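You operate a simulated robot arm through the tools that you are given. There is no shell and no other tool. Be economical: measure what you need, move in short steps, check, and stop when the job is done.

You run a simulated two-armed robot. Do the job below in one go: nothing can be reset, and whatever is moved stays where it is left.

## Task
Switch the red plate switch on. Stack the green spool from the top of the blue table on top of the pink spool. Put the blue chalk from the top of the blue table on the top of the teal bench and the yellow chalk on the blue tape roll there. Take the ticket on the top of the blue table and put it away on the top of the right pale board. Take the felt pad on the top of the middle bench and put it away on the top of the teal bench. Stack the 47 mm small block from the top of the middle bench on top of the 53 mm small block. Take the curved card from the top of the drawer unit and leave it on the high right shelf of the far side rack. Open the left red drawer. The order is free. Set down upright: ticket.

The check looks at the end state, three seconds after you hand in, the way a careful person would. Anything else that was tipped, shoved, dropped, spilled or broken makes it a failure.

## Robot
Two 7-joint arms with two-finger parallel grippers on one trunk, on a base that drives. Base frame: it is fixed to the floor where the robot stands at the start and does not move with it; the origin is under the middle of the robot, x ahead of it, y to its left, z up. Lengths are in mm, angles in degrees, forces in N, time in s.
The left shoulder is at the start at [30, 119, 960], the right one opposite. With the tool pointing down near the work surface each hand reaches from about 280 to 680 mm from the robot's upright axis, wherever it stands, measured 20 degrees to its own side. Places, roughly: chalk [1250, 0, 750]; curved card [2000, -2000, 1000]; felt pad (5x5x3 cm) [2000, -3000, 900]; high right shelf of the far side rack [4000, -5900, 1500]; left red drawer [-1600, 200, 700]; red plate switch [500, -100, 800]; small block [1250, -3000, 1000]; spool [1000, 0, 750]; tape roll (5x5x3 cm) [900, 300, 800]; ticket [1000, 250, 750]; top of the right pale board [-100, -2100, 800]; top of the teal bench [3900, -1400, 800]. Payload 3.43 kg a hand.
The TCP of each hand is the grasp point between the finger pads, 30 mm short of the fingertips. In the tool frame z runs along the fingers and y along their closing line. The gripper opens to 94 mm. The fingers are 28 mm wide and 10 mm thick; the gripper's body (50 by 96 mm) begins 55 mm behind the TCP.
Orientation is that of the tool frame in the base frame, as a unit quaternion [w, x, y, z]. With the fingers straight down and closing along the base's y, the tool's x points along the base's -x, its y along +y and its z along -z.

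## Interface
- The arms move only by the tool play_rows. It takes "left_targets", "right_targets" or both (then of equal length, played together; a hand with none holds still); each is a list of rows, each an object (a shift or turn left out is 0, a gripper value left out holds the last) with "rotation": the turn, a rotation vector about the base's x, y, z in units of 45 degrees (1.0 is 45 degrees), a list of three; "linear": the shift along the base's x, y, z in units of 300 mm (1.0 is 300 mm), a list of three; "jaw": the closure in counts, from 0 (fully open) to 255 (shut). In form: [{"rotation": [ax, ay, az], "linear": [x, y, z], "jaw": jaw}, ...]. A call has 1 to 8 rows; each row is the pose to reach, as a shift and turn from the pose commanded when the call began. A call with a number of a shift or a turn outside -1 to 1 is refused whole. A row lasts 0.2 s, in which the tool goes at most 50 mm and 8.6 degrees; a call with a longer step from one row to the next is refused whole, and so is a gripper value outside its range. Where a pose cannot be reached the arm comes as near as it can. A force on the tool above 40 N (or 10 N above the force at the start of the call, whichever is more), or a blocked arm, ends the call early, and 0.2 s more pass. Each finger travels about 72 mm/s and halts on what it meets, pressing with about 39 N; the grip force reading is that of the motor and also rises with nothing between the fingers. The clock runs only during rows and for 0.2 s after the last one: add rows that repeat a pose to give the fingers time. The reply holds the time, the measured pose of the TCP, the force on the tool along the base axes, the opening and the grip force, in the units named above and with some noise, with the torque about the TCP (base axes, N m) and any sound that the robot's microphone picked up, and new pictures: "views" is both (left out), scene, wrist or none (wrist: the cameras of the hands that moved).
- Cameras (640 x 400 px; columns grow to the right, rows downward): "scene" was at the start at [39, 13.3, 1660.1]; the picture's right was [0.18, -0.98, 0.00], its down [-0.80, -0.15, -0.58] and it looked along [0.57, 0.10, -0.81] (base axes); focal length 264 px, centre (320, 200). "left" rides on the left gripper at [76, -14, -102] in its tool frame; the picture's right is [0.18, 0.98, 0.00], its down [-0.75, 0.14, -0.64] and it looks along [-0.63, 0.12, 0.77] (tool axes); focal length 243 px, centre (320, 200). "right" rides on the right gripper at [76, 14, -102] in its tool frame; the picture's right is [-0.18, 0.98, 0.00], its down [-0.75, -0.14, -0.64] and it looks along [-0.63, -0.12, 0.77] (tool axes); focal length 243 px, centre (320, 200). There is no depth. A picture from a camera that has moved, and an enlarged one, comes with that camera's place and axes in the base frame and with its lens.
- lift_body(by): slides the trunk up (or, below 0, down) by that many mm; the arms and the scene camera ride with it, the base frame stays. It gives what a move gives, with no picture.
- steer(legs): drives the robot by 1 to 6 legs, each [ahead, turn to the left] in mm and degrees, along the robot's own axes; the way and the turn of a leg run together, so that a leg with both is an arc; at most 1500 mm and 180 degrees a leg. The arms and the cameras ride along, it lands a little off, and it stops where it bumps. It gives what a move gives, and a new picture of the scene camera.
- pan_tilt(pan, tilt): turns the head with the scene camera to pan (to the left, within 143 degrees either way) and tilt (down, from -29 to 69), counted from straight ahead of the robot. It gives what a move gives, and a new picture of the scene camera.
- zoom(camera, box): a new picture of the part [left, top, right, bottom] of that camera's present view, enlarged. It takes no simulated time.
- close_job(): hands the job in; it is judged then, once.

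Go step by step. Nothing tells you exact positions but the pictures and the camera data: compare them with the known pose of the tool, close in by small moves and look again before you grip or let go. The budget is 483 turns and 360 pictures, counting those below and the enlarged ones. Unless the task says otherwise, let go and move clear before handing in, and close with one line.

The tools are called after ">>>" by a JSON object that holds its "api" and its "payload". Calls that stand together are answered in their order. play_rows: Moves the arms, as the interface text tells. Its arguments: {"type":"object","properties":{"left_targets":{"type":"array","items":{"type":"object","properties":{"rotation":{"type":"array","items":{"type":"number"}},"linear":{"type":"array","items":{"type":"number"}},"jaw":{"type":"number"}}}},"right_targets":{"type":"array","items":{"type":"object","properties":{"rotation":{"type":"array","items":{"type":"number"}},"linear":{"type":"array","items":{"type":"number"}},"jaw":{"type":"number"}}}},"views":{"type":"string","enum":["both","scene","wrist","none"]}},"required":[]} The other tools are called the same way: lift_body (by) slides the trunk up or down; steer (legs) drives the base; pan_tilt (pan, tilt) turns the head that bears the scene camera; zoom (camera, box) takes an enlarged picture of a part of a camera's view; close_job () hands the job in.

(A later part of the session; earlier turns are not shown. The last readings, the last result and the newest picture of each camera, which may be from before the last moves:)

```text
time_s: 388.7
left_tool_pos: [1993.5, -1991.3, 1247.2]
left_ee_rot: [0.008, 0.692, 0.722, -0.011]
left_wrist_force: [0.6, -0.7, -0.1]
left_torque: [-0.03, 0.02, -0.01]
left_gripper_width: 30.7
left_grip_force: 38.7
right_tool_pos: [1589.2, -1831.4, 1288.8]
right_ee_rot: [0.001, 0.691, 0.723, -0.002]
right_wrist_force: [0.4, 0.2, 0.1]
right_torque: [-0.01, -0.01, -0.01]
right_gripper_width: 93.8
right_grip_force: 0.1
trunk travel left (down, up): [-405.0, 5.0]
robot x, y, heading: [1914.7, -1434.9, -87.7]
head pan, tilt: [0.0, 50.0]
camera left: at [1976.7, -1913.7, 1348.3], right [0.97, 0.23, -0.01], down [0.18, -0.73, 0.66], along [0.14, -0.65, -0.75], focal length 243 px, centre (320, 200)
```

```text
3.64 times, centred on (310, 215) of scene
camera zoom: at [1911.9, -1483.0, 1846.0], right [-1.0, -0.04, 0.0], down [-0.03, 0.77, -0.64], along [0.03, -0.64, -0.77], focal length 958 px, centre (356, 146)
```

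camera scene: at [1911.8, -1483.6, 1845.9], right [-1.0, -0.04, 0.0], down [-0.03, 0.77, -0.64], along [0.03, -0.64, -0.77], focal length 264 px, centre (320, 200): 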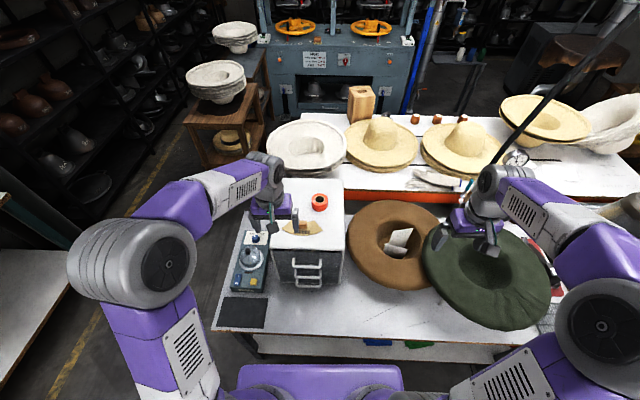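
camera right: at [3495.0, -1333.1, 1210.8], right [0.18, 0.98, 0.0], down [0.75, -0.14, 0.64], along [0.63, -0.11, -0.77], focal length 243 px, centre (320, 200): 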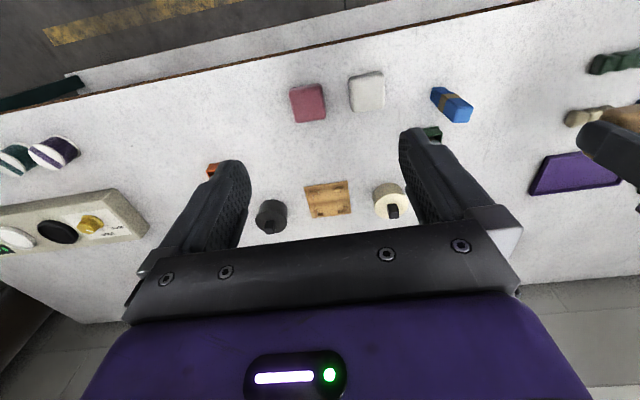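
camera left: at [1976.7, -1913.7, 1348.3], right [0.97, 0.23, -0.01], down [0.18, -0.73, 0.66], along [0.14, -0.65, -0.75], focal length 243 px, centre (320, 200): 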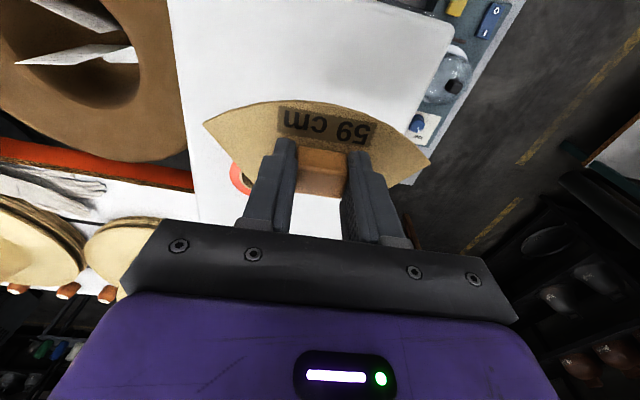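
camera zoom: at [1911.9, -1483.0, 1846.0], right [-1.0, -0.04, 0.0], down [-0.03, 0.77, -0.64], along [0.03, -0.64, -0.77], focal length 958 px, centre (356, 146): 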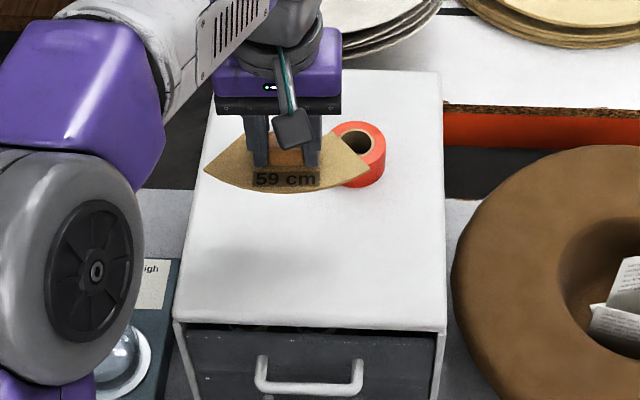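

The card came up with its knob. I'll tuck the hand in and drive east, checking the corridor first.

>>> {"api": "play_rows", "payload": {"left_targets": [{"linear": [0, 0.08, 0.08]}, {"linear": [0.03, 0.2, 0.12]}, {"linear": [0.06, 0.33, 0.12]}, {"linear": [0.1, 0.45, 0.12]}], "views": "none"}}

>>> {"api": "steer", "payload": {"legs": [[-430, 0], [0, 87.6], [1150, 0]]}}

>>> {"api": "pan_tilt", "payload": {"pan": -60, "tilt": 25}}

```text
time_s: 389.7
left_tool_pos: [2024.9, -1854.3, 1280.0]
left_ee_rot: [0.009, 0.692, 0.722, -0.012]
left_wrist_force: [0.0, 0.2, 0.5]
left_torque: [0.01, 0.02, 0.01]
left_gripper_width: 30.6
left_grip_force: 38.5
right_tool_pos: [1590.4, -1829.2, 1290.9]
right_ee_rot: [0.0, 0.691, 0.723, -0.002]
right_wrist_force: [0.3, -0.1, -0.5]
right_torque: [-0.05, 0.05, 0.02]
right_gripper_width: 94.0
right_grip_force: 0.0
trunk travel left (down, up): [-405.0, 5.0]
robot x, y, heading: [1912.2, -1438.5, -87.6]
head pan, tilt: [0.0, 50.0]
```

```text
time_s: 401.5
left_tool_pos: [3461.6, -898.1, 1281.3]
left_ee_rot: [0.013, -0.007, 1.0, -0.001]
left_wrist_force: [0.2, -0.3, -0.2]
left_torque: [0.02, 0.03, 0.0]
left_gripper_width: 30.7
left_grip_force: 38.9
right_tool_pos: [3425.0, -1330.9, 1288.3]
right_ee_rot: [0.002, -0.009, 1.0, 0.0]
right_wrist_force: [0.1, -0.6, 1.2]
right_torque: [-0.03, 0.02, 0.0]
right_gripper_width: 93.8
right_grip_force: 0.1
trunk travel left (down, up): [-405.0, 5.0]
robot x, y, heading: [3035.3, -996.8, 0.9]
head pan, tilt: [0.0, 50.0]
camera scene: at [3083.6, -996.7, 1845.9], right [0.01, -1.0, 0.0], down [-0.77, -0.01, -0.64], along [0.64, 0.01, -0.77], focal length 264 px, centre (320, 200)
```

scene: 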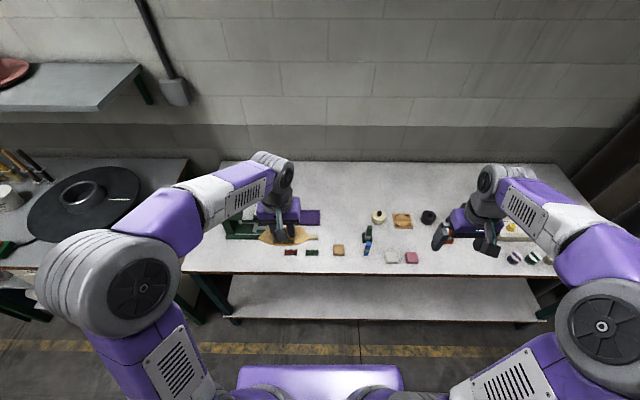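

```text
time_s: 402.8
left_tool_pos: [3462.7, -897.7, 1279.9]
left_ee_rot: [0.013, -0.008, 1.0, -0.002]
left_wrist_force: [-0.3, -0.2, 0.5]
left_torque: [-0.02, 0.0, -0.04]
left_gripper_width: 30.6
left_grip_force: 39.3
right_tool_pos: [3424.1, -1331.2, 1288.7]
right_ee_rot: [0.002, -0.009, 1.0, 0.001]
right_wrist_force: [-0.2, -0.1, 0.0]
right_torque: [0.03, -0.04, -0.01]
right_gripper_width: 93.9
right_grip_force: 0.2
trunk travel left (down, up): [-405.0, 5.0]
robot x, y, heading: [3038.9, -999.8, 0.6]
head pan, tilt: [-60.0, 25.0]
camera scene: at [3054.0, -1076.9, 1883.4], right [-0.86, -0.51, 0.0], down [-0.22, 0.36, -0.91], along [0.46, -0.78, -0.42], focal length 264 px, centre (320, 200)
```

scene: 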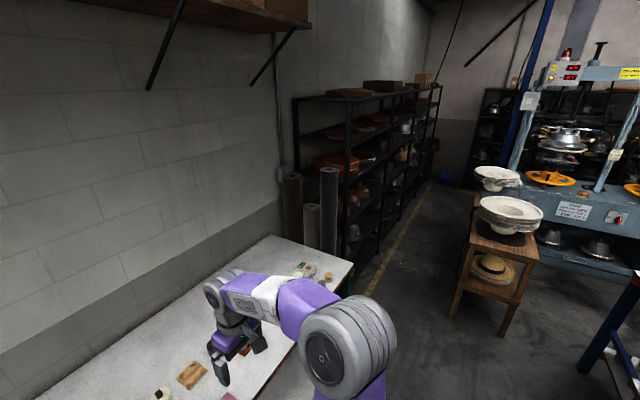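

>>> {"api": "play_rows", "payload": {"left_targets": [{"linear": [0.12, 0, 0]}, {"linear": [0.25, 0, 0]}, {"linear": [0.38, 0, 0]}], "views": "none"}}

>>> {"api": "pan_tilt", "payload": {"pan": 0, "tilt": 45}}

>>> {"api": "steer", "payload": {"legs": [[-500, 0]]}}

```text
time_s: 403.6
left_tool_pos: [3578.0, -897.3, 1280.6]
left_ee_rot: [0.013, -0.008, 1.0, -0.002]
left_wrist_force: [0.8, -0.3, 0.3]
left_torque: [0.03, 0.03, 0.03]
left_gripper_width: 30.6
left_grip_force: 39.2
right_tool_pos: [3426.0, -1329.9, 1288.5]
right_ee_rot: [0.001, -0.009, 1.0, 0.0]
right_wrist_force: [1.1, -0.3, 0.2]
right_torque: [0.02, 0.02, -0.02]
right_gripper_width: 94.0
right_grip_force: 0.1
trunk travel left (down, up): [-405.0, 5.0]
robot x, y, heading: [3037.6, -996.6, 0.8]
head pan, tilt: [-60.0, 25.0]
```

```text
time_s: 404.9
left_tool_pos: [3576.6, -896.9, 1282.6]
left_ee_rot: [0.014, -0.008, 1.0, -0.001]
left_wrist_force: [-0.5, -0.7, 0.0]
left_torque: [0.0, 0.02, 0.0]
left_gripper_width: 31.0
left_grip_force: 39.0
right_tool_pos: [3425.4, -1331.2, 1289.8]
right_ee_rot: [0.002, -0.008, 1.0, 0.0]
right_wrist_force: [0.6, 0.6, 0.3]
right_torque: [0.0, -0.06, -0.03]
right_gripper_width: 94.3
right_grip_force: 0.0
trunk travel left (down, up): [-405.0, 5.0]
robot x, y, heading: [3037.8, -998.5, 0.5]
head pan, tilt: [0.0, 45.0]
camera scene: at [3087.9, -996.7, 1852.9], right [0.01, -1.0, 0.0], down [-0.71, -0.01, -0.71], along [0.71, 0.01, -0.71], focal length 264 px, centre (320, 200)
```

scene: 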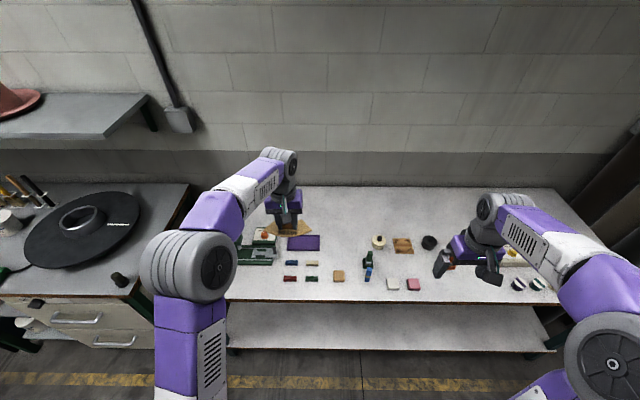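

```text
time_s: 407.8
left_tool_pos: [3084.7, -903.6, 1280.6]
left_ee_rot: [0.013, -0.007, 1.0, -0.001]
left_wrist_force: [0.0, -0.2, 0.2]
left_torque: [0.0, -0.01, 0.02]
left_gripper_width: 30.5
left_grip_force: 39.5
right_tool_pos: [2933.0, -1338.9, 1289.5]
right_ee_rot: [0.001, -0.008, 1.0, -0.001]
right_wrist_force: [-0.3, -0.1, 0.7]
right_torque: [0.0, 0.0, 0.03]
right_gripper_width: 93.9
right_grip_force: 0.1
trunk travel left (down, up): [-405.0, 5.0]
robot x, y, heading: [2546.2, -1005.7, 0.9]
head pan, tilt: [0.0, 45.0]
camera scene: at [2596.0, -1003.0, 1852.8], right [0.01, -1.0, 0.0], down [-0.71, -0.01, -0.71], along [0.71, 0.01, -0.71], focal length 264 px, centre (320, 200)
```

scene: 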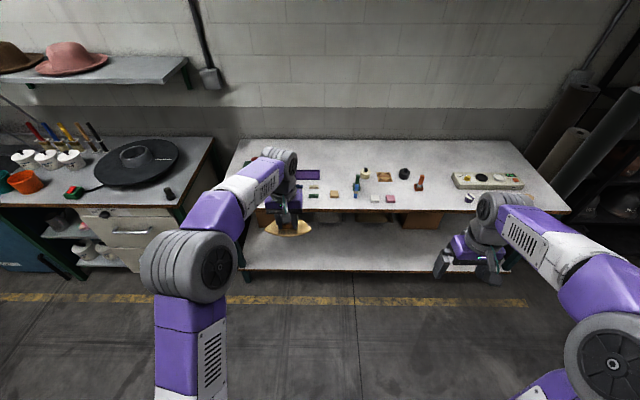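

>>> {"api": "steer", "payload": {"legs": [[0, -45.9], [1010, 0], [0, -45], [300, 0]]}}

>>> {"api": "pan_tilt", "payload": {"pan": 0, "tilt": 20}}

```text
time_s: 414.7
left_tool_pos: [3680.9, -2001.9, 1280.4]
left_ee_rot: [0.01, 0.376, 0.926, -0.007]
left_wrist_force: [0.0, -0.6, -0.1]
left_torque: [0.02, 0.04, 0.01]
left_gripper_width: 30.7
left_grip_force: 38.9
right_tool_pos: [3266.9, -2200.3, 1287.3]
right_ee_rot: [0.0, 0.375, 0.927, 0.0]
right_wrist_force: [1.7, 0.5, -0.3]
right_torque: [0.01, 0.04, -0.02]
right_gripper_width: 93.8
right_grip_force: 0.0
trunk travel left (down, up): [-405.0, 5.0]
robot x, y, heading: [3230.6, -1687.0, -44.3]
head pan, tilt: [0.0, 45.0]
stopped in leg 2: the robot was blocked; the commanded pose is now the measured one
camera scene: at [3265.9, -1727.8, 1852.6], right [-0.7, -0.71, 0.0], down [-0.51, 0.5, -0.7], along [0.5, -0.49, -0.71], focal length 264 px, centre (320, 200)
```

scene: 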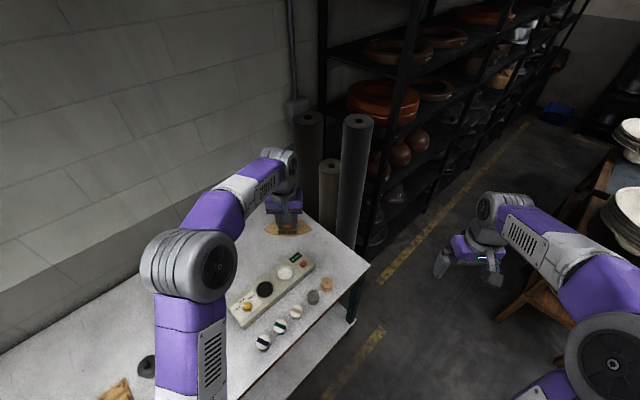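

```text
time_s: 415.6
left_tool_pos: [3677.9, -1999.3, 1282.8]
left_ee_rot: [0.011, 0.378, 0.926, -0.008]
left_wrist_force: [-0.1, 0.1, -0.5]
left_torque: [0.0, -0.02, 0.0]
left_gripper_width: 30.7
left_grip_force: 39.2
right_tool_pos: [3263.9, -2197.0, 1289.4]
right_ee_rot: [0.002, 0.376, 0.927, -0.002]
right_wrist_force: [0.0, 0.3, 1.0]
right_torque: [0.01, -0.05, 0.0]
right_gripper_width: 94.0
right_grip_force: 0.1
trunk travel left (down, up): [-405.0, 5.0]
robot x, y, heading: [3227.7, -1685.5, -44.2]
head pan, tilt: [0.0, 20.0]
camera scene: at [3270.8, -1732.6, 1891.5], right [-0.7, -0.71, 0.0], down [-0.24, 0.24, -0.94], along [0.67, -0.66, -0.34], focal length 264 px, centre (320, 200)
```

scene: 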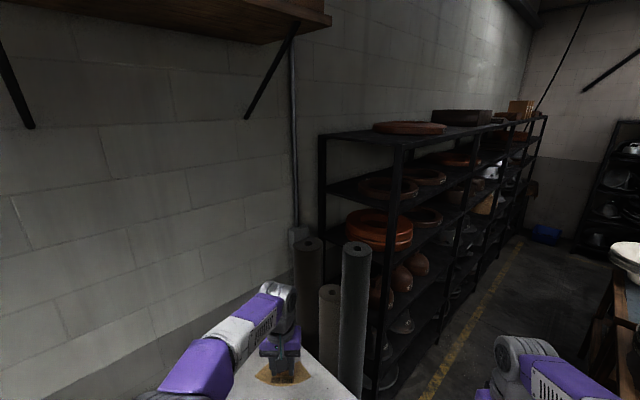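

The base touched the bench front, so I'll back off and straighten before continuing.

>>> {"api": "steer", "payload": {"legs": [[-120, 0], [0, -41.5], [900, 0]]}}

>>> {"api": "pan_tilt", "payload": {"pan": 0, "tilt": 40}}

>>> {"api": "pan_tilt", "payload": {"pan": 130, "tilt": 30}}

>>> {"api": "zoom", "payload": {"camera": "scene", "box": [200, 80, 440, 240]}}

```text
time_s: 423.2
left_tool_pos: [3325.5, -3048.6, 1282.2]
left_ee_rot: [0.008, 0.685, 0.728, -0.012]
left_wrist_force: [1.0, 0.4, -1.2]
left_torque: [0.02, -0.03, 0.0]
left_gripper_width: 30.8
left_grip_force: 39.5
right_tool_pos: [2885.5, -2916.9, 1288.8]
right_ee_rot: [0.002, 0.685, 0.728, -0.001]
right_wrist_force: [-0.7, 0.4, 0.5]
right_torque: [0.0, -0.01, 0.0]
right_gripper_width: 94.0
right_grip_force: 0.1
trunk travel left (down, up): [-405.0, 5.0]
robot x, y, heading: [3201.4, -2516.8, -86.7]
head pan, tilt: [0.0, 20.0]
camera scene: at [3202.9, -2580.0, 1891.5], right [-1.0, -0.06, 0.0], down [-0.02, 0.34, -0.94], along [0.05, -0.94, -0.34], focal length 264 px, centre (320, 200)
```

scene: 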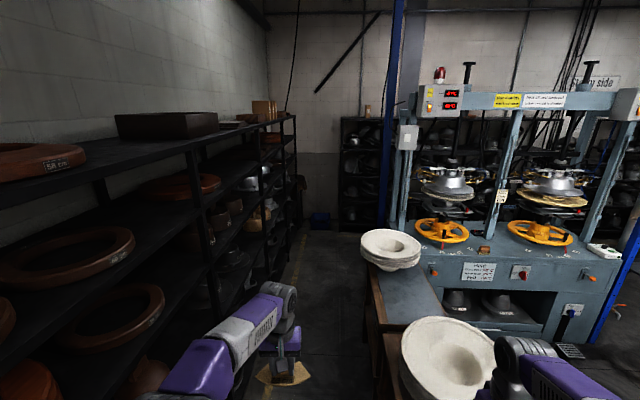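

```text
time_s: 424.0
left_tool_pos: [3325.4, -3049.6, 1283.1]
left_ee_rot: [0.009, 0.685, 0.729, -0.012]
left_wrist_force: [0.5, -0.8, -0.6]
left_torque: [-0.01, -0.01, 0.02]
left_gripper_width: 30.5
left_grip_force: 39.0
right_tool_pos: [2885.1, -2917.1, 1288.6]
right_ee_rot: [0.001, 0.685, 0.729, -0.001]
right_wrist_force: [-0.1, -0.7, -0.2]
right_torque: [0.01, 0.03, 0.03]
right_gripper_width: 93.8
right_grip_force: 0.0
trunk travel left (down, up): [-405.0, 5.0]
robot x, y, heading: [3200.7, -2515.3, -86.7]
head pan, tilt: [0.0, 40.0]
camera scene: at [3202.4, -2571.9, 1860.2], right [-1.0, -0.06, 0.0], down [-0.04, 0.64, -0.77], along [0.04, -0.77, -0.64], focal length 264 px, centre (320, 200)
```

scene: 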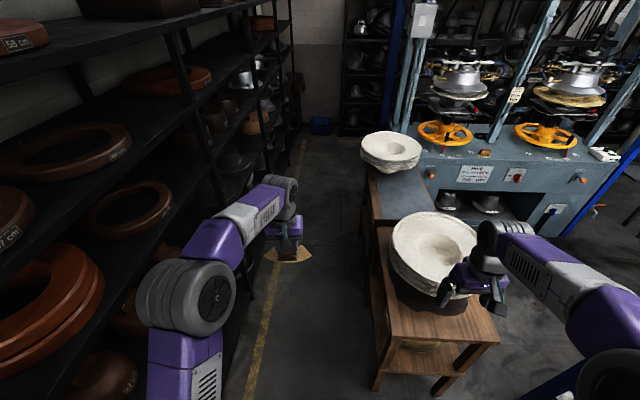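

```text
time_s: 426.1
left_tool_pos: [3325.4, -3049.8, 1282.0]
left_ee_rot: [0.008, 0.684, 0.729, -0.012]
left_wrist_force: [-0.1, -0.3, -0.3]
left_torque: [0.0, 0.03, -0.02]
left_gripper_width: 30.9
left_grip_force: 39.3
right_tool_pos: [2886.6, -2918.6, 1288.3]
right_ee_rot: [0.0, 0.685, 0.728, -0.001]
right_wrist_force: [-0.1, 0.2, 0.8]
right_torque: [0.0, 0.01, 0.04]
right_gripper_width: 94.1
right_grip_force: 0.1
trunk travel left (down, up): [-405.0, 5.0]
robot x, y, heading: [3200.9, -2519.1, -86.7]
head pan, tilt: [130.0, 30.0]
camera scene: at [3263.3, -2425.2, 1875.5], right [0.69, -0.73, 0.0], down [-0.36, -0.34, -0.87], along [0.63, 0.59, -0.5], focal length 264 px, centre (320, 200)
```

scene: 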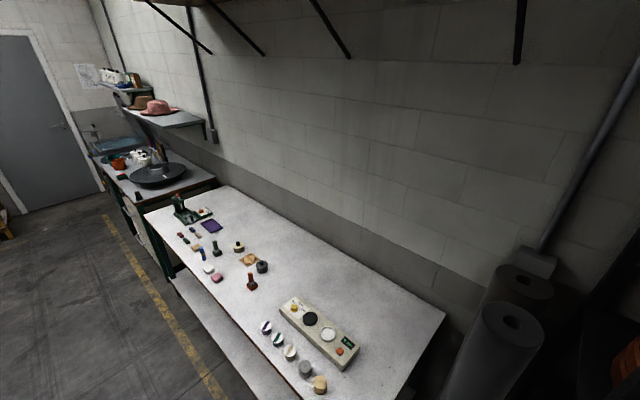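

```text
2.50 times, centred on (320, 160) of scene
camera zoom: at [3263.3, -2425.2, 1875.5], right [0.69, -0.73, 0.0], down [-0.36, -0.34, -0.87], along [0.63, 0.59, -0.5], focal length 659 px, centre (320, 300)
```

zoom: 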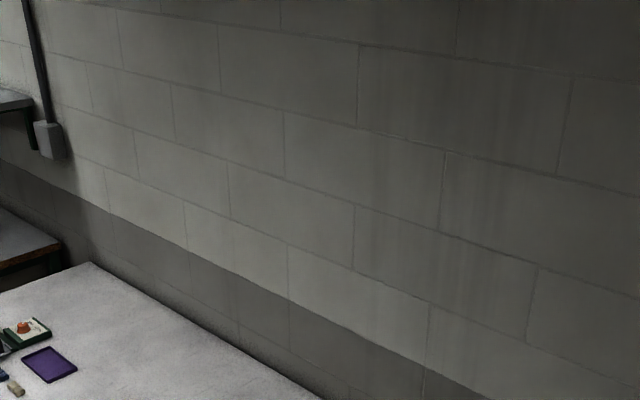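

>>> {"api": "zoom", "payload": {"camera": "scene", "box": [160, 190, 300, 290]}}

>>> {"api": "pan_tilt", "payload": {"pan": 5, "tilt": 8}}

>>> {"api": "zoom", "payload": {"camera": "scene", "box": [180, 80, 420, 270]}}

```text
4.00 times, centred on (230, 240) of scene
camera zoom: at [3263.3, -2425.2, 1875.5], right [0.69, -0.73, 0.0], down [-0.36, -0.34, -0.87], along [0.63, 0.59, -0.5], focal length 1054 px, centre (680, 40)
```

zoom: 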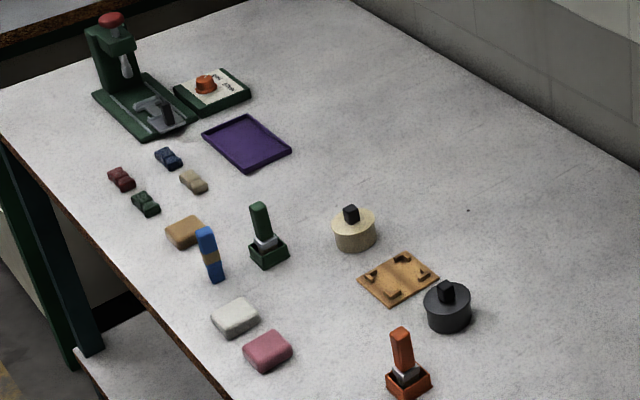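

```text
time_s: 428.1
left_tool_pos: [3326.0, -3049.7, 1282.0]
left_ee_rot: [0.008, 0.685, 0.728, -0.012]
left_wrist_force: [1.1, 0.7, -0.2]
left_torque: [0.01, -0.01, 0.0]
left_gripper_width: 30.8
left_grip_force: 38.8
right_tool_pos: [2885.9, -2917.7, 1288.1]
right_ee_rot: [0.001, 0.686, 0.728, -0.001]
right_wrist_force: [-0.6, -0.8, 0.2]
right_torque: [0.0, 0.01, 0.02]
right_gripper_width: 94.2
right_grip_force: 0.0
trunk travel left (down, up): [-405.0, 5.0]
robot x, y, heading: [3200.6, -2515.8, -86.5]
head pan, tilt: [5.0, 8.0]
camera scene: at [3211.0, -2578.9, 1911.0], right [-0.99, -0.15, 0.0], down [-0.02, 0.14, -0.99], along [0.14, -0.98, -0.14], focal length 264 px, centre (320, 200)
```

scene: 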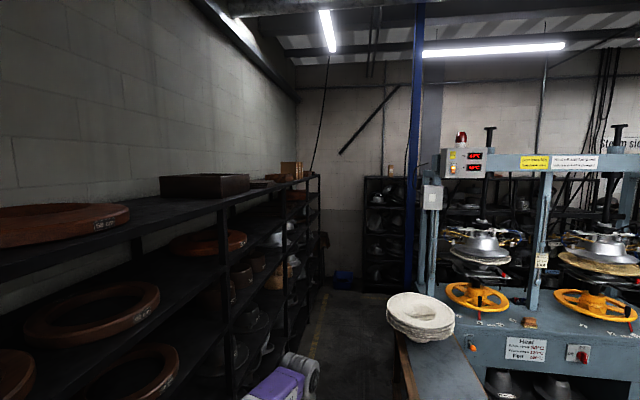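

```text
2.11 times, centred on (300, 175) of scene
camera zoom: at [3211.0, -2578.9, 1911.0], right [-0.99, -0.15, 0.0], down [-0.02, 0.14, -0.99], along [0.14, -0.98, -0.14], focal length 555 px, centre (362, 253)
```

zoom: 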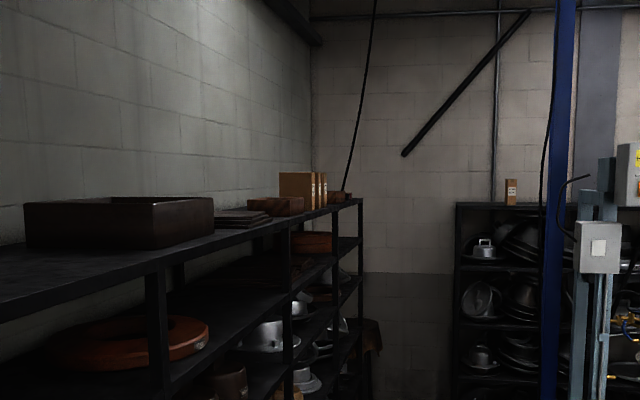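

Chalk and pad are still fine. Driving further down the corridor toward the far side rack.

>>> {"api": "steer", "payload": {"legs": [[600, 0], [0, -1.5], [900, 0]]}}

>>> {"api": "pan_tilt", "payload": {"pan": 20, "tilt": 15}}

```text
time_s: 436.3
left_tool_pos: [3377.3, -4563.0, 1283.0]
left_ee_rot: [0.008, 0.697, 0.717, -0.011]
left_wrist_force: [-0.5, -0.3, -1.0]
left_torque: [-0.02, 0.0, -0.01]
left_gripper_width: 30.9
left_grip_force: 39.4
right_tool_pos: [2941.1, -4418.2, 1289.1]
right_ee_rot: [0.002, 0.695, 0.719, -0.001]
right_wrist_force: [-0.5, -0.7, -1.3]
right_torque: [0.02, 0.04, 0.0]
right_gripper_width: 94.0
right_grip_force: 0.0
trunk travel left (down, up): [-405.0, 5.0]
robot x, y, heading: [3268.9, -4025.8, -88.4]
head pan, tilt: [5.0, 8.0]
camera scene: at [3276.7, -4088.8, 1911.1], right [-0.99, -0.11, 0.0], down [-0.02, 0.14, -0.99], along [0.11, -0.98, -0.14], focal length 264 px, centre (320, 200)
```

scene: 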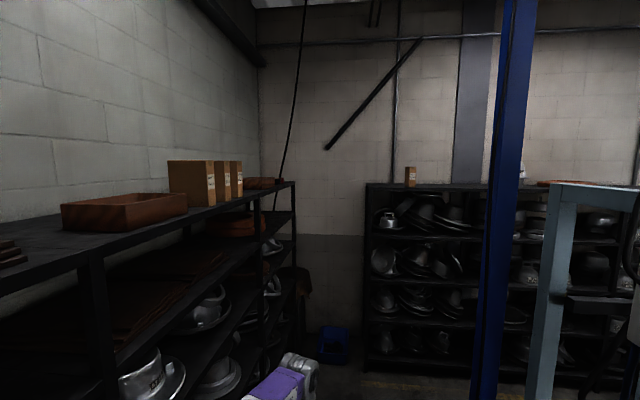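

```text
time_s: 437.1
left_tool_pos: [3377.8, -4563.5, 1282.8]
left_ee_rot: [0.009, 0.697, 0.717, -0.012]
left_wrist_force: [0.9, 0.1, -0.7]
left_torque: [0.02, -0.03, 0.02]
left_gripper_width: 30.9
left_grip_force: 38.7
right_tool_pos: [2940.9, -4417.5, 1288.6]
right_ee_rot: [0.001, 0.696, 0.718, -0.001]
right_wrist_force: [-0.3, -0.4, 0.3]
right_torque: [0.0, -0.01, -0.01]
right_gripper_width: 94.4
right_grip_force: 0.0
trunk travel left (down, up): [-405.0, 5.0]
robot x, y, heading: [3268.2, -4025.1, -88.6]
head pan, tilt: [20.0, 15.0]
camera scene: at [3300.4, -4083.9, 1899.7], right [-0.93, -0.37, 0.0], down [-0.09, 0.24, -0.97], along [0.35, -0.9, -0.26], focal length 264 px, centre (320, 200)
```

scene: 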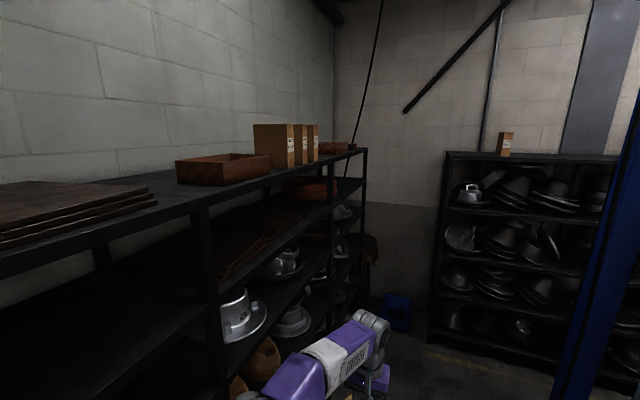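

>>> {"api": "steer", "payload": {"legs": [[900, 0]]}}

>>> {"api": "pan_tilt", "payload": {"pan": 50, "tilt": 15}}

```text
time_s: 441.8
left_tool_pos: [3401.8, -5466.4, 1281.4]
left_ee_rot: [0.009, 0.697, 0.717, -0.012]
left_wrist_force: [0.2, 1.1, -0.9]
left_torque: [-0.05, 0.01, -0.01]
left_gripper_width: 30.7
left_grip_force: 39.2
right_tool_pos: [2965.6, -5318.6, 1289.1]
right_ee_rot: [0.001, 0.696, 0.718, -0.001]
right_wrist_force: [-0.3, -0.2, 0.3]
right_torque: [-0.01, 0.02, 0.01]
right_gripper_width: 93.9
right_grip_force: 0.0
trunk travel left (down, up): [-405.0, 5.0]
robot x, y, heading: [3292.7, -4931.5, -88.3]
head pan, tilt: [20.0, 15.0]
camera scene: at [3325.2, -4985.5, 1899.7], right [-0.93, -0.37, 0.0], down [-0.1, 0.24, -0.97], along [0.35, -0.9, -0.26], focal length 264 px, centre (320, 200)
```

scene: 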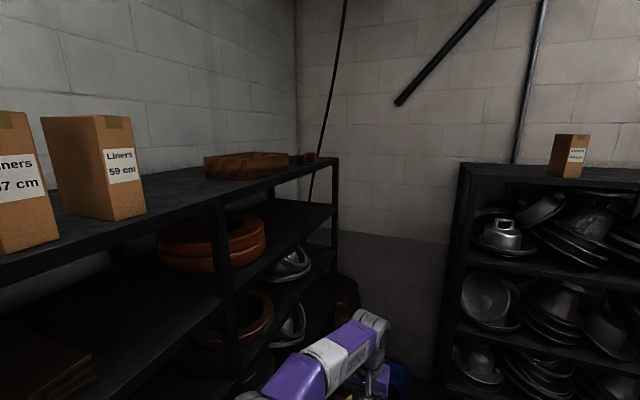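

```text
time_s: 442.8
left_tool_pos: [3400.6, -5465.3, 1282.3]
left_ee_rot: [0.008, 0.697, 0.717, -0.011]
left_wrist_force: [-0.3, 0.0, -0.8]
left_torque: [0.0, -0.02, -0.01]
left_gripper_width: 30.9
left_grip_force: 39.2
right_tool_pos: [2965.4, -5318.8, 1289.5]
right_ee_rot: [0.002, 0.696, 0.718, -0.002]
right_wrist_force: [-0.2, -0.3, -0.3]
right_torque: [-0.02, -0.01, 0.0]
right_gripper_width: 94.1
right_grip_force: 0.1
trunk travel left (down, up): [-405.0, 5.0]
robot x, y, heading: [3294.0, -4928.0, -88.2]
head pan, tilt: [50.0, 15.0]
camera scene: at [3364.0, -4956.8, 1899.7], right [-0.62, -0.78, 0.0], down [-0.2, 0.16, -0.97], along [0.76, -0.6, -0.26], focal length 264 px, centre (320, 200)
```

scene: 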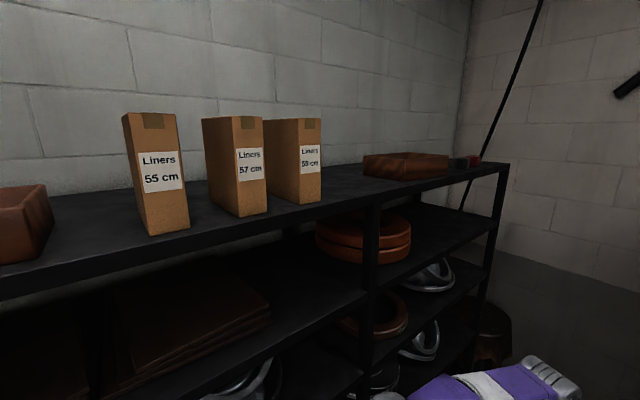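

The far right bay's upper shelf is at z≈1535, with clear height to about 1730, and its right half (y −5720 to −6000) is empty. I'll retract the card hand, then reposition the base nearby at an angle.

>>> {"api": "play_rows", "payload": {"left_targets": [{"linear": [0, 0.13, 0]}, {"linear": [0, 0.28, 0]}, {"linear": [0, 0.43, 0]}, {"linear": [0, 0.53, 0]}], "views": "none"}}

>>> {"api": "steer", "payload": {"legs": [[0, -8], [540, 0], [0, 46]]}}

>>> {"api": "pan_tilt", "payload": {"pan": 15, "tilt": 20}}

```text
time_s: 443.8
left_tool_pos: [3400.8, -5306.0, 1282.1]
left_ee_rot: [0.009, 0.697, 0.717, -0.012]
left_wrist_force: [-0.8, 0.0, -1.3]
left_torque: [-0.02, 0.01, 0.01]
left_gripper_width: 30.6
left_grip_force: 38.7
right_tool_pos: [2965.1, -5317.7, 1288.3]
right_ee_rot: [0.001, 0.696, 0.718, -0.001]
right_wrist_force: [-0.1, 0.7, -0.4]
right_torque: [-0.02, -0.03, 0.04]
right_gripper_width: 94.2
right_grip_force: 0.0
trunk travel left (down, up): [-405.0, 5.0]
robot x, y, heading: [3292.8, -4927.5, -88.4]
head pan, tilt: [50.0, 15.0]
```

```text
time_s: 449.6
left_tool_pos: [3549.0, -5709.5, 1281.8]
left_ee_rot: [0.011, 0.427, 0.904, -0.008]
left_wrist_force: [0.5, -1.2, -0.8]
left_torque: [0.03, 0.02, -0.02]
left_gripper_width: 30.9
left_grip_force: 39.3
right_tool_pos: [3212.0, -5987.1, 1289.5]
right_ee_rot: [0.002, 0.427, 0.904, -0.001]
right_wrist_force: [0.6, 0.5, 0.6]
right_torque: [0.01, 0.01, 0.01]
right_gripper_width: 94.0
right_grip_force: 0.0
trunk travel left (down, up): [-405.0, 5.0]
robot x, y, heading: [3231.3, -5478.6, -50.7]
head pan, tilt: [50.0, 15.0]
camera scene: at [3306.4, -5455.1, 1899.7], right [-0.01, -1.0, 0.0], down [-0.26, 0.0, -0.97], along [0.97, -0.01, -0.26], focal length 264 px, centre (320, 200)
```

scene: 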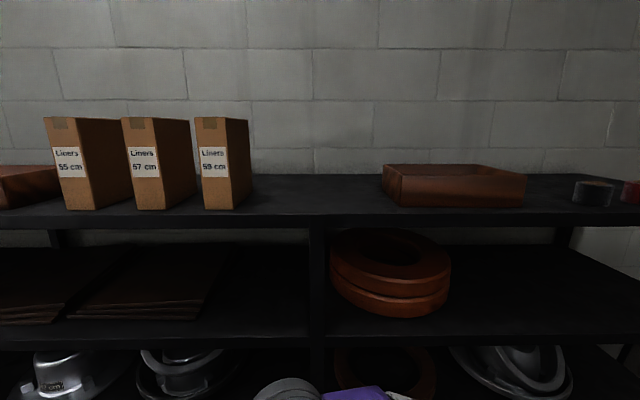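

```text
time_s: 450.6
left_tool_pos: [3549.3, -5710.5, 1281.9]
left_ee_rot: [0.012, 0.427, 0.904, -0.008]
left_wrist_force: [0.6, 0.6, -0.2]
left_torque: [0.0, 0.05, -0.01]
left_gripper_width: 30.8
left_grip_force: 38.9
right_tool_pos: [3212.5, -5987.3, 1289.0]
right_ee_rot: [0.002, 0.428, 0.904, -0.001]
right_wrist_force: [0.5, 0.5, 0.4]
right_torque: [-0.02, -0.02, -0.01]
right_gripper_width: 94.1
right_grip_force: 0.0
trunk travel left (down, up): [-405.0, 5.0]
robot x, y, heading: [3233.2, -5476.8, -50.6]
head pan, tilt: [15.0, 20.0]
camera scene: at [3288.4, -5508.3, 1891.5], right [-0.58, -0.81, 0.0], down [-0.28, 0.2, -0.94], along [0.76, -0.55, -0.34], focal length 264 px, centre (320, 200)
```

scene: 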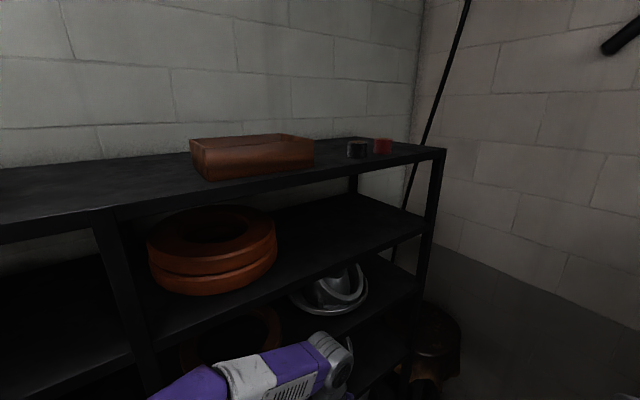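

>>> {"api": "play_rows", "payload": {"left_targets": [{"linear": [-0.06, 0.04, 0.1], "rotation": [0, 0, 0.15]}, {"linear": [-0.13, 0.08, 0.2], "rotation": [0, 0, 0.3]}, {"linear": [-0.2, 0.12, 0.3], "rotation": [0, 0, 0.444]}, {"linear": [-0.25, 0.15, 0.44], "rotation": [0, 0, 0.444]}, {"linear": [-0.25, 0.15, 0.58], "rotation": [0, 0, 0.444]}, {"linear": [-0.25, 0.15, 0.7], "rotation": [0, 0, 0.444]}], "views": "none"}}

>>> {"api": "play_rows", "payload": {"left_targets": [{"rotation": [-0.085, -0.1435, 0], "linear": [0, 0, 0.05]}, {"rotation": [-0.17, -0.287, 0], "linear": [0, 0, 0.1]}, {"rotation": [-0.255, -0.43, 0], "linear": [0, 0, 0.15]}, {"rotation": [-0.34, -0.574, 0], "linear": [0, 0, 0.2]}], "views": "none"}}

>>> {"api": "play_rows", "payload": {"left_targets": [{"rotation": [-0.085, -0.1435, 0], "linear": [0, 0, 0.04]}, {"rotation": [-0.17, -0.287, 0], "linear": [0, 0, 0.08]}, {"rotation": [-0.255, -0.43, 0], "linear": [0, 0, 0.12]}, {"rotation": [-0.34, -0.574, 0], "linear": [0, 0, 0.16]}], "views": "both"}}

```text
time_s: 452.0
left_tool_pos: [3475.0, -5666.4, 1493.6]
left_ee_rot: [0.012, 0.265, 0.964, -0.004]
left_wrist_force: [-0.2, 0.9, -0.2]
left_torque: [-0.01, 0.0, 0.02]
left_gripper_width: 30.7
left_grip_force: 39.0
right_tool_pos: [3213.1, -5985.7, 1289.4]
right_ee_rot: [0.002, 0.427, 0.904, 0.0]
right_wrist_force: [1.2, 1.0, -0.5]
right_torque: [-0.01, 0.01, 0.03]
right_gripper_width: 93.9
right_grip_force: 0.1
trunk travel left (down, up): [-405.0, 5.0]
robot x, y, heading: [3234.1, -5476.9, -50.9]
head pan, tilt: [15.0, 20.0]
```

```text
time_s: 453.0
left_tool_pos: [3474.8, -5665.5, 1552.4]
left_ee_rot: [0.263, 0.255, 0.927, -0.075]
left_wrist_force: [0.1, -0.1, -1.1]
left_torque: [0.02, -0.01, 0.02]
left_gripper_width: 30.7
left_grip_force: 38.6
right_tool_pos: [3212.1, -5986.5, 1289.9]
right_ee_rot: [0.002, 0.427, 0.904, -0.001]
right_wrist_force: [-0.1, 0.9, 1.0]
right_torque: [0.01, -0.01, -0.01]
right_gripper_width: 93.9
right_grip_force: 0.0
trunk travel left (down, up): [-405.0, 5.0]
robot x, y, heading: [3234.1, -5478.2, -50.9]
head pan, tilt: [15.0, 20.0]
```

```text
time_s: 454.0
left_tool_pos: [3473.3, -5664.9, 1600.3]
left_ee_rot: [0.495, 0.229, 0.827, -0.138]
left_wrist_force: [-0.2, 0.3, -0.3]
left_torque: [-0.02, 0.0, -0.03]
left_gripper_width: 30.6
left_grip_force: 38.6
right_tool_pos: [3212.7, -5985.8, 1289.0]
right_ee_rot: [0.002, 0.427, 0.904, 0.0]
right_wrist_force: [0.0, -0.2, 0.7]
right_torque: [0.01, -0.01, 0.05]
right_gripper_width: 94.1
right_grip_force: 0.2
trunk travel left (down, up): [-405.0, 5.0]
robot x, y, heading: [3238.3, -5476.7, -50.7]
head pan, tilt: [15.0, 20.0]
camera scene: at [3287.9, -5507.8, 1891.6], right [-0.59, -0.81, 0.0], down [-0.28, 0.2, -0.94], along [0.76, -0.55, -0.34], focal length 264 px, centre (320, 200)
camera left: at [3357.2, -5613.2, 1581.7], right [0.43, 0.89, -0.16], down [-0.11, 0.23, 0.97], along [0.9, -0.4, 0.19], focal length 243 px, centre (320, 200)
```

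scene: 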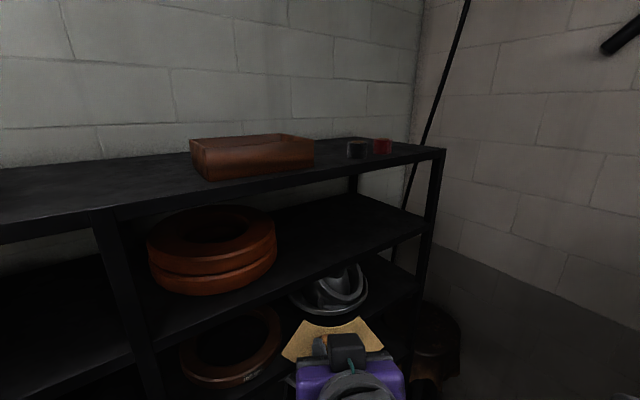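
left: 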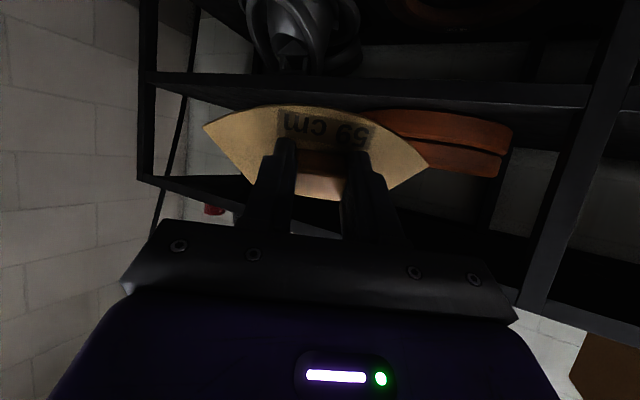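

The card is pitched about 60°, ready to slide into the shelf. I'll pull the right hand back for clearance, then drive 190 mm closer.

>>> {"api": "play_rows", "payload": {"right_targets": [{"linear": [-0.08, 0.1, 0]}, {"linear": [-0.17, 0.21, 0]}, {"linear": [-0.26, 0.32, 0]}, {"linear": [-0.34, 0.42, 0]}], "views": "none"}}

>>> {"api": "steer", "payload": {"legs": [[190, 0]]}}

>>> {"api": "zoom", "payload": {"camera": "left", "box": [0, 0, 640, 400]}}

```text
time_s: 455.0
left_tool_pos: [3473.1, -5663.9, 1600.1]
left_ee_rot: [0.494, 0.228, 0.828, -0.137]
left_wrist_force: [0.0, 0.2, -1.0]
left_torque: [-0.01, 0.01, -0.01]
left_gripper_width: 30.6
left_grip_force: 38.7
right_tool_pos: [3110.1, -5859.5, 1287.5]
right_ee_rot: [0.002, 0.427, 0.904, -0.001]
right_wrist_force: [-0.2, -0.2, -0.5]
right_torque: [0.04, 0.0, 0.0]
right_gripper_width: 94.1
right_grip_force: 0.1
trunk travel left (down, up): [-405.0, 5.0]
robot x, y, heading: [3233.8, -5476.8, -50.9]
head pan, tilt: [15.0, 20.0]
```

```text
time_s: 456.6
left_tool_pos: [3588.7, -5806.4, 1599.9]
left_ee_rot: [0.494, 0.229, 0.827, -0.138]
left_wrist_force: [0.1, -0.4, -1.0]
left_torque: [-0.01, 0.01, 0.01]
left_gripper_width: 30.7
left_grip_force: 39.0
right_tool_pos: [3226.8, -6002.7, 1287.4]
right_ee_rot: [0.002, 0.428, 0.904, -0.001]
right_wrist_force: [0.0, -0.1, 0.4]
right_torque: [0.02, 0.01, 0.0]
right_gripper_width: 93.8
right_grip_force: 0.0
trunk travel left (down, up): [-405.0, 5.0]
robot x, y, heading: [3348.0, -5621.4, -51.0]
head pan, tilt: [15.0, 20.0]
camera scene: at [3403.6, -5649.8, 1891.6], right [-0.59, -0.81, 0.0], down [-0.28, 0.2, -0.94], along [0.76, -0.55, -0.34], focal length 264 px, centre (320, 200)
```

scene: 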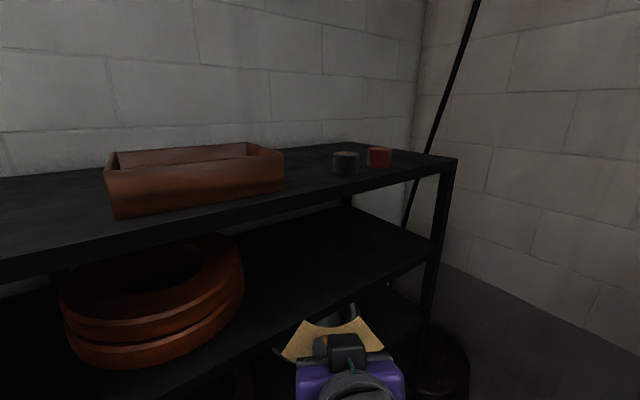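

```text
1.00 times, centred on (320, 200) of left (not enlarged: the box is as wide or as high as the picture)
camera zoom: at [3472.7, -5755.2, 1581.8], right [0.43, 0.89, -0.16], down [-0.1, 0.23, 0.97], along [0.9, -0.4, 0.19], focal length 243 px, centre (320, 200)
```

zoom: 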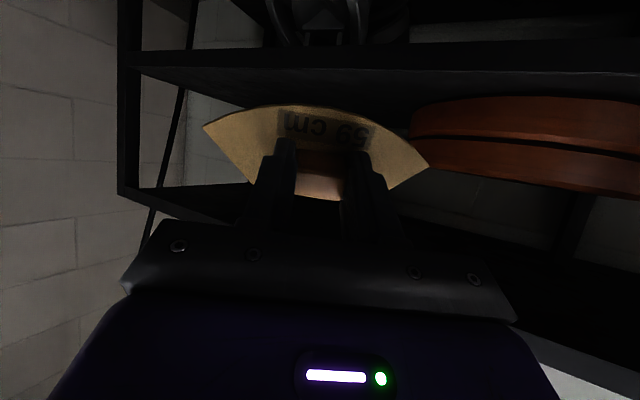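

>>> {"api": "play_rows", "payload": {"left_targets": [{"linear": [0.13, -0.06, 0.01]}, {"linear": [0.26, -0.12, 0.02]}, {"linear": [0.38, -0.19, 0.02]}, {"linear": [0.5, -0.26, 0.02]}], "views": "both"}}

>>> {"api": "zoom", "payload": {"camera": "scene", "box": [220, 200, 480, 400]}}

```text
time_s: 457.6
left_tool_pos: [3738.4, -5889.3, 1606.5]
left_ee_rot: [0.493, 0.229, 0.828, -0.137]
left_wrist_force: [1.1, -0.7, -0.4]
left_torque: [-0.01, -0.02, 0.0]
left_gripper_width: 30.5
left_grip_force: 39.4
right_tool_pos: [3227.6, -6004.8, 1287.3]
right_ee_rot: [0.0, 0.428, 0.904, 0.0]
right_wrist_force: [-0.3, 0.0, 0.3]
right_torque: [0.01, 0.03, -0.01]
right_gripper_width: 94.2
right_grip_force: 0.1
trunk travel left (down, up): [-405.0, 5.0]
robot x, y, heading: [3349.9, -5617.6, -51.0]
head pan, tilt: [15.0, 20.0]
camera scene: at [3405.4, -5651.5, 1891.4], right [-0.59, -0.81, 0.0], down [-0.28, 0.2, -0.94], along [0.76, -0.55, -0.34], focal length 264 px, centre (320, 200)
camera left: at [3622.1, -5835.8, 1588.6], right [0.43, 0.89, -0.16], down [-0.1, 0.23, 0.97], along [0.9, -0.4, 0.19], focal length 243 px, centre (320, 200)
```

scene: 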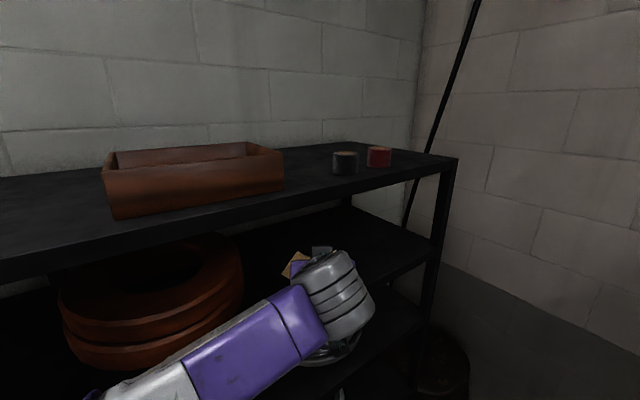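
left: 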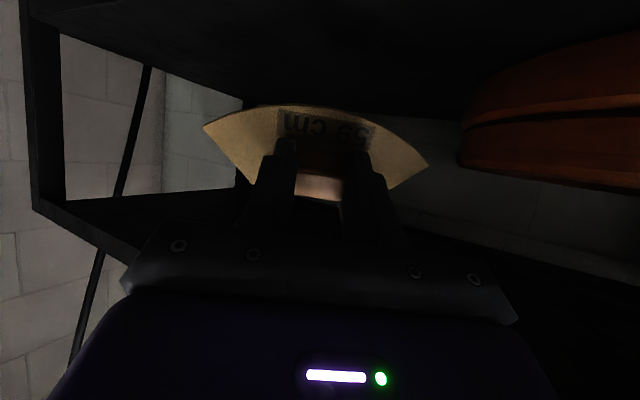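

```text
2.00 times, centred on (350, 300) of scene
camera zoom: at [3405.4, -5651.5, 1891.4], right [-0.59, -0.81, 0.0], down [-0.28, 0.2, -0.94], along [0.76, -0.55, -0.34], focal length 527 px, centre (260, 0)
```

zoom: 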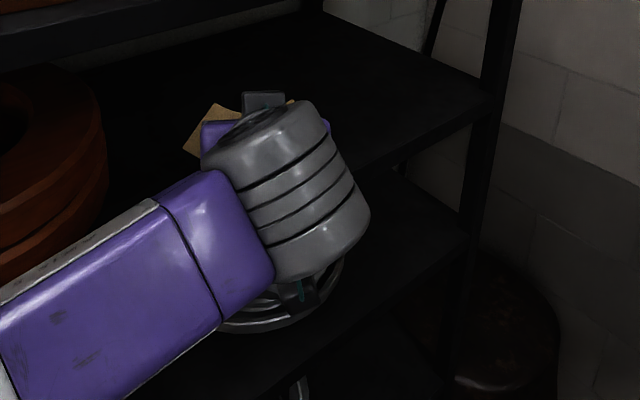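

>>> {"api": "play_rows", "payload": {"left_targets": [{"linear": [0.12, -0.06, 0]}, {"linear": [0.24, -0.12, 0]}, {"linear": [0.36, -0.18, 0]}], "views": "wrist"}}

>>> {"api": "zoom", "payload": {"camera": "scene", "box": [220, 200, 480, 400]}}

```text
time_s: 458.4
left_tool_pos: [3845.0, -5938.5, 1606.1]
left_ee_rot: [0.493, 0.229, 0.828, -0.137]
left_wrist_force: [0.2, 0.5, -0.6]
left_torque: [0.03, 0.0, 0.02]
left_gripper_width: 30.7
left_grip_force: 39.5
right_tool_pos: [3228.1, -6003.8, 1287.1]
right_ee_rot: [0.001, 0.428, 0.904, -0.001]
right_wrist_force: [-0.4, -0.4, 0.9]
right_torque: [-0.01, 0.0, 0.03]
right_gripper_width: 94.1
right_grip_force: 0.2
trunk travel left (down, up): [-405.0, 5.0]
robot x, y, heading: [3346.3, -5618.9, -50.8]
head pan, tilt: [15.0, 20.0]
camera left: at [3728.7, -5886.6, 1588.5], right [0.43, 0.89, -0.16], down [-0.1, 0.23, 0.97], along [0.9, -0.4, 0.19], focal length 243 px, centre (320, 200)
```

left: 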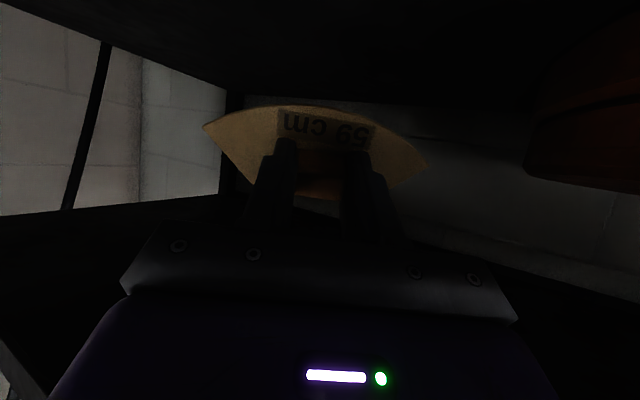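

```text
2.00 times, centred on (350, 300) of scene
camera zoom: at [3404.9, -5651.2, 1891.5], right [-0.59, -0.81, 0.0], down [-0.28, 0.2, -0.94], along [0.76, -0.55, -0.34], focal length 527 px, centre (260, 0)
```

zoom: 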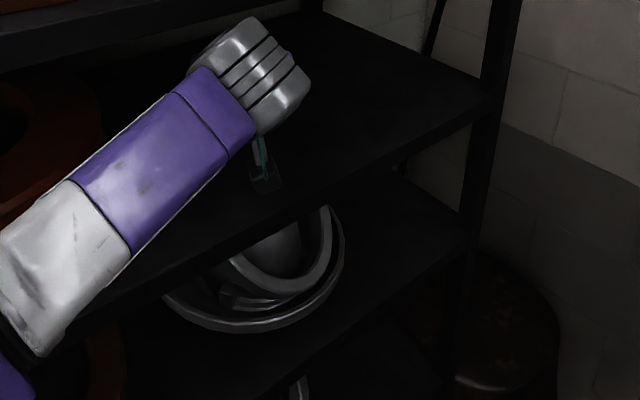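

>>> {"api": "play_rows", "payload": {"left_targets": [{"linear": [0, 0, -0.02]}, {"linear": [0, 0, -0.04]}, {"linear": [0, 0, -0.06]}, {"linear": [0, 0, -0.08]}, {"linear": [0, 0, -0.1]}, {"linear": [0, 0, -0.115]}, {"linear": [0, 0, -0.13]}, {"linear": [0, 0, -0.145]}], "views": "wrist"}}

```text
time_s: 460.2
left_tool_pos: [3847.5, -5939.5, 1562.8]
left_ee_rot: [0.495, 0.228, 0.827, -0.137]
left_wrist_force: [0.7, -0.7, -0.4]
left_torque: [-0.01, -0.01, 0.03]
left_gripper_width: 30.8
left_grip_force: 39.5
right_tool_pos: [3226.4, -6002.2, 1286.8]
right_ee_rot: [0.001, 0.429, 0.903, -0.001]
right_wrist_force: [-0.5, -0.1, -0.2]
right_torque: [0.01, 0.01, 0.0]
right_gripper_width: 94.0
right_grip_force: 0.0
trunk travel left (down, up): [-405.0, 5.0]
robot x, y, heading: [3348.3, -5620.0, -50.6]
head pan, tilt: [15.0, 20.0]
camera left: at [3731.4, -5887.4, 1544.5], right [0.43, 0.89, -0.16], down [-0.1, 0.23, 0.97], along [0.9, -0.4, 0.19], focal length 243 px, centre (320, 200)
```

left: 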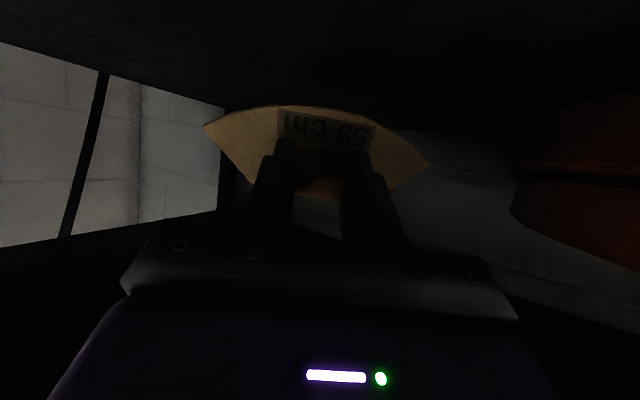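

>>> {"api": "play_rows", "payload": {"left_targets": [{"linear": [0, 0, -0.013]}, {"linear": [0, 0, -0.026]}, {"linear": [0, 0, -0.039]}, {"linear": [0, 0, -0.052]}, {"linear": [0, 0, -0.065]}, {"linear": [0, 0, -0.078]}, {"linear": [0, 0, -0.09]}, {"linear": [0, 0, -0.1]}], "views": "wrist"}}

```text
time_s: 462.0
left_tool_pos: [3847.1, -5940.6, 1531.9]
left_ee_rot: [0.494, 0.229, 0.828, -0.137]
left_wrist_force: [-0.5, -0.2, 0.1]
left_torque: [-0.01, 0.02, 0.01]
left_gripper_width: 30.6
left_grip_force: 39.0
right_tool_pos: [3227.6, -6002.5, 1286.8]
right_ee_rot: [0.0, 0.428, 0.904, -0.001]
right_wrist_force: [0.4, 0.6, -0.2]
right_torque: [0.0, -0.01, 0.01]
right_gripper_width: 93.8
right_grip_force: 0.1
trunk travel left (down, up): [-405.0, 5.0]
robot x, y, heading: [3351.4, -5618.5, -50.8]
head pan, tilt: [15.0, 20.0]
camera left: at [3731.5, -5887.8, 1513.9], right [0.43, 0.89, -0.16], down [-0.1, 0.23, 0.97], along [0.9, -0.4, 0.19], focal length 243 px, centre (320, 200)
```

left: 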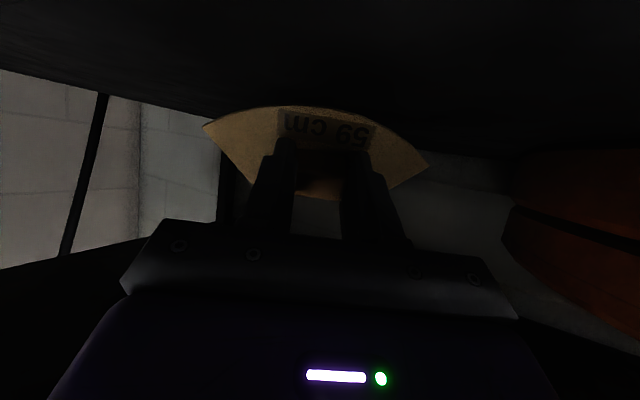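

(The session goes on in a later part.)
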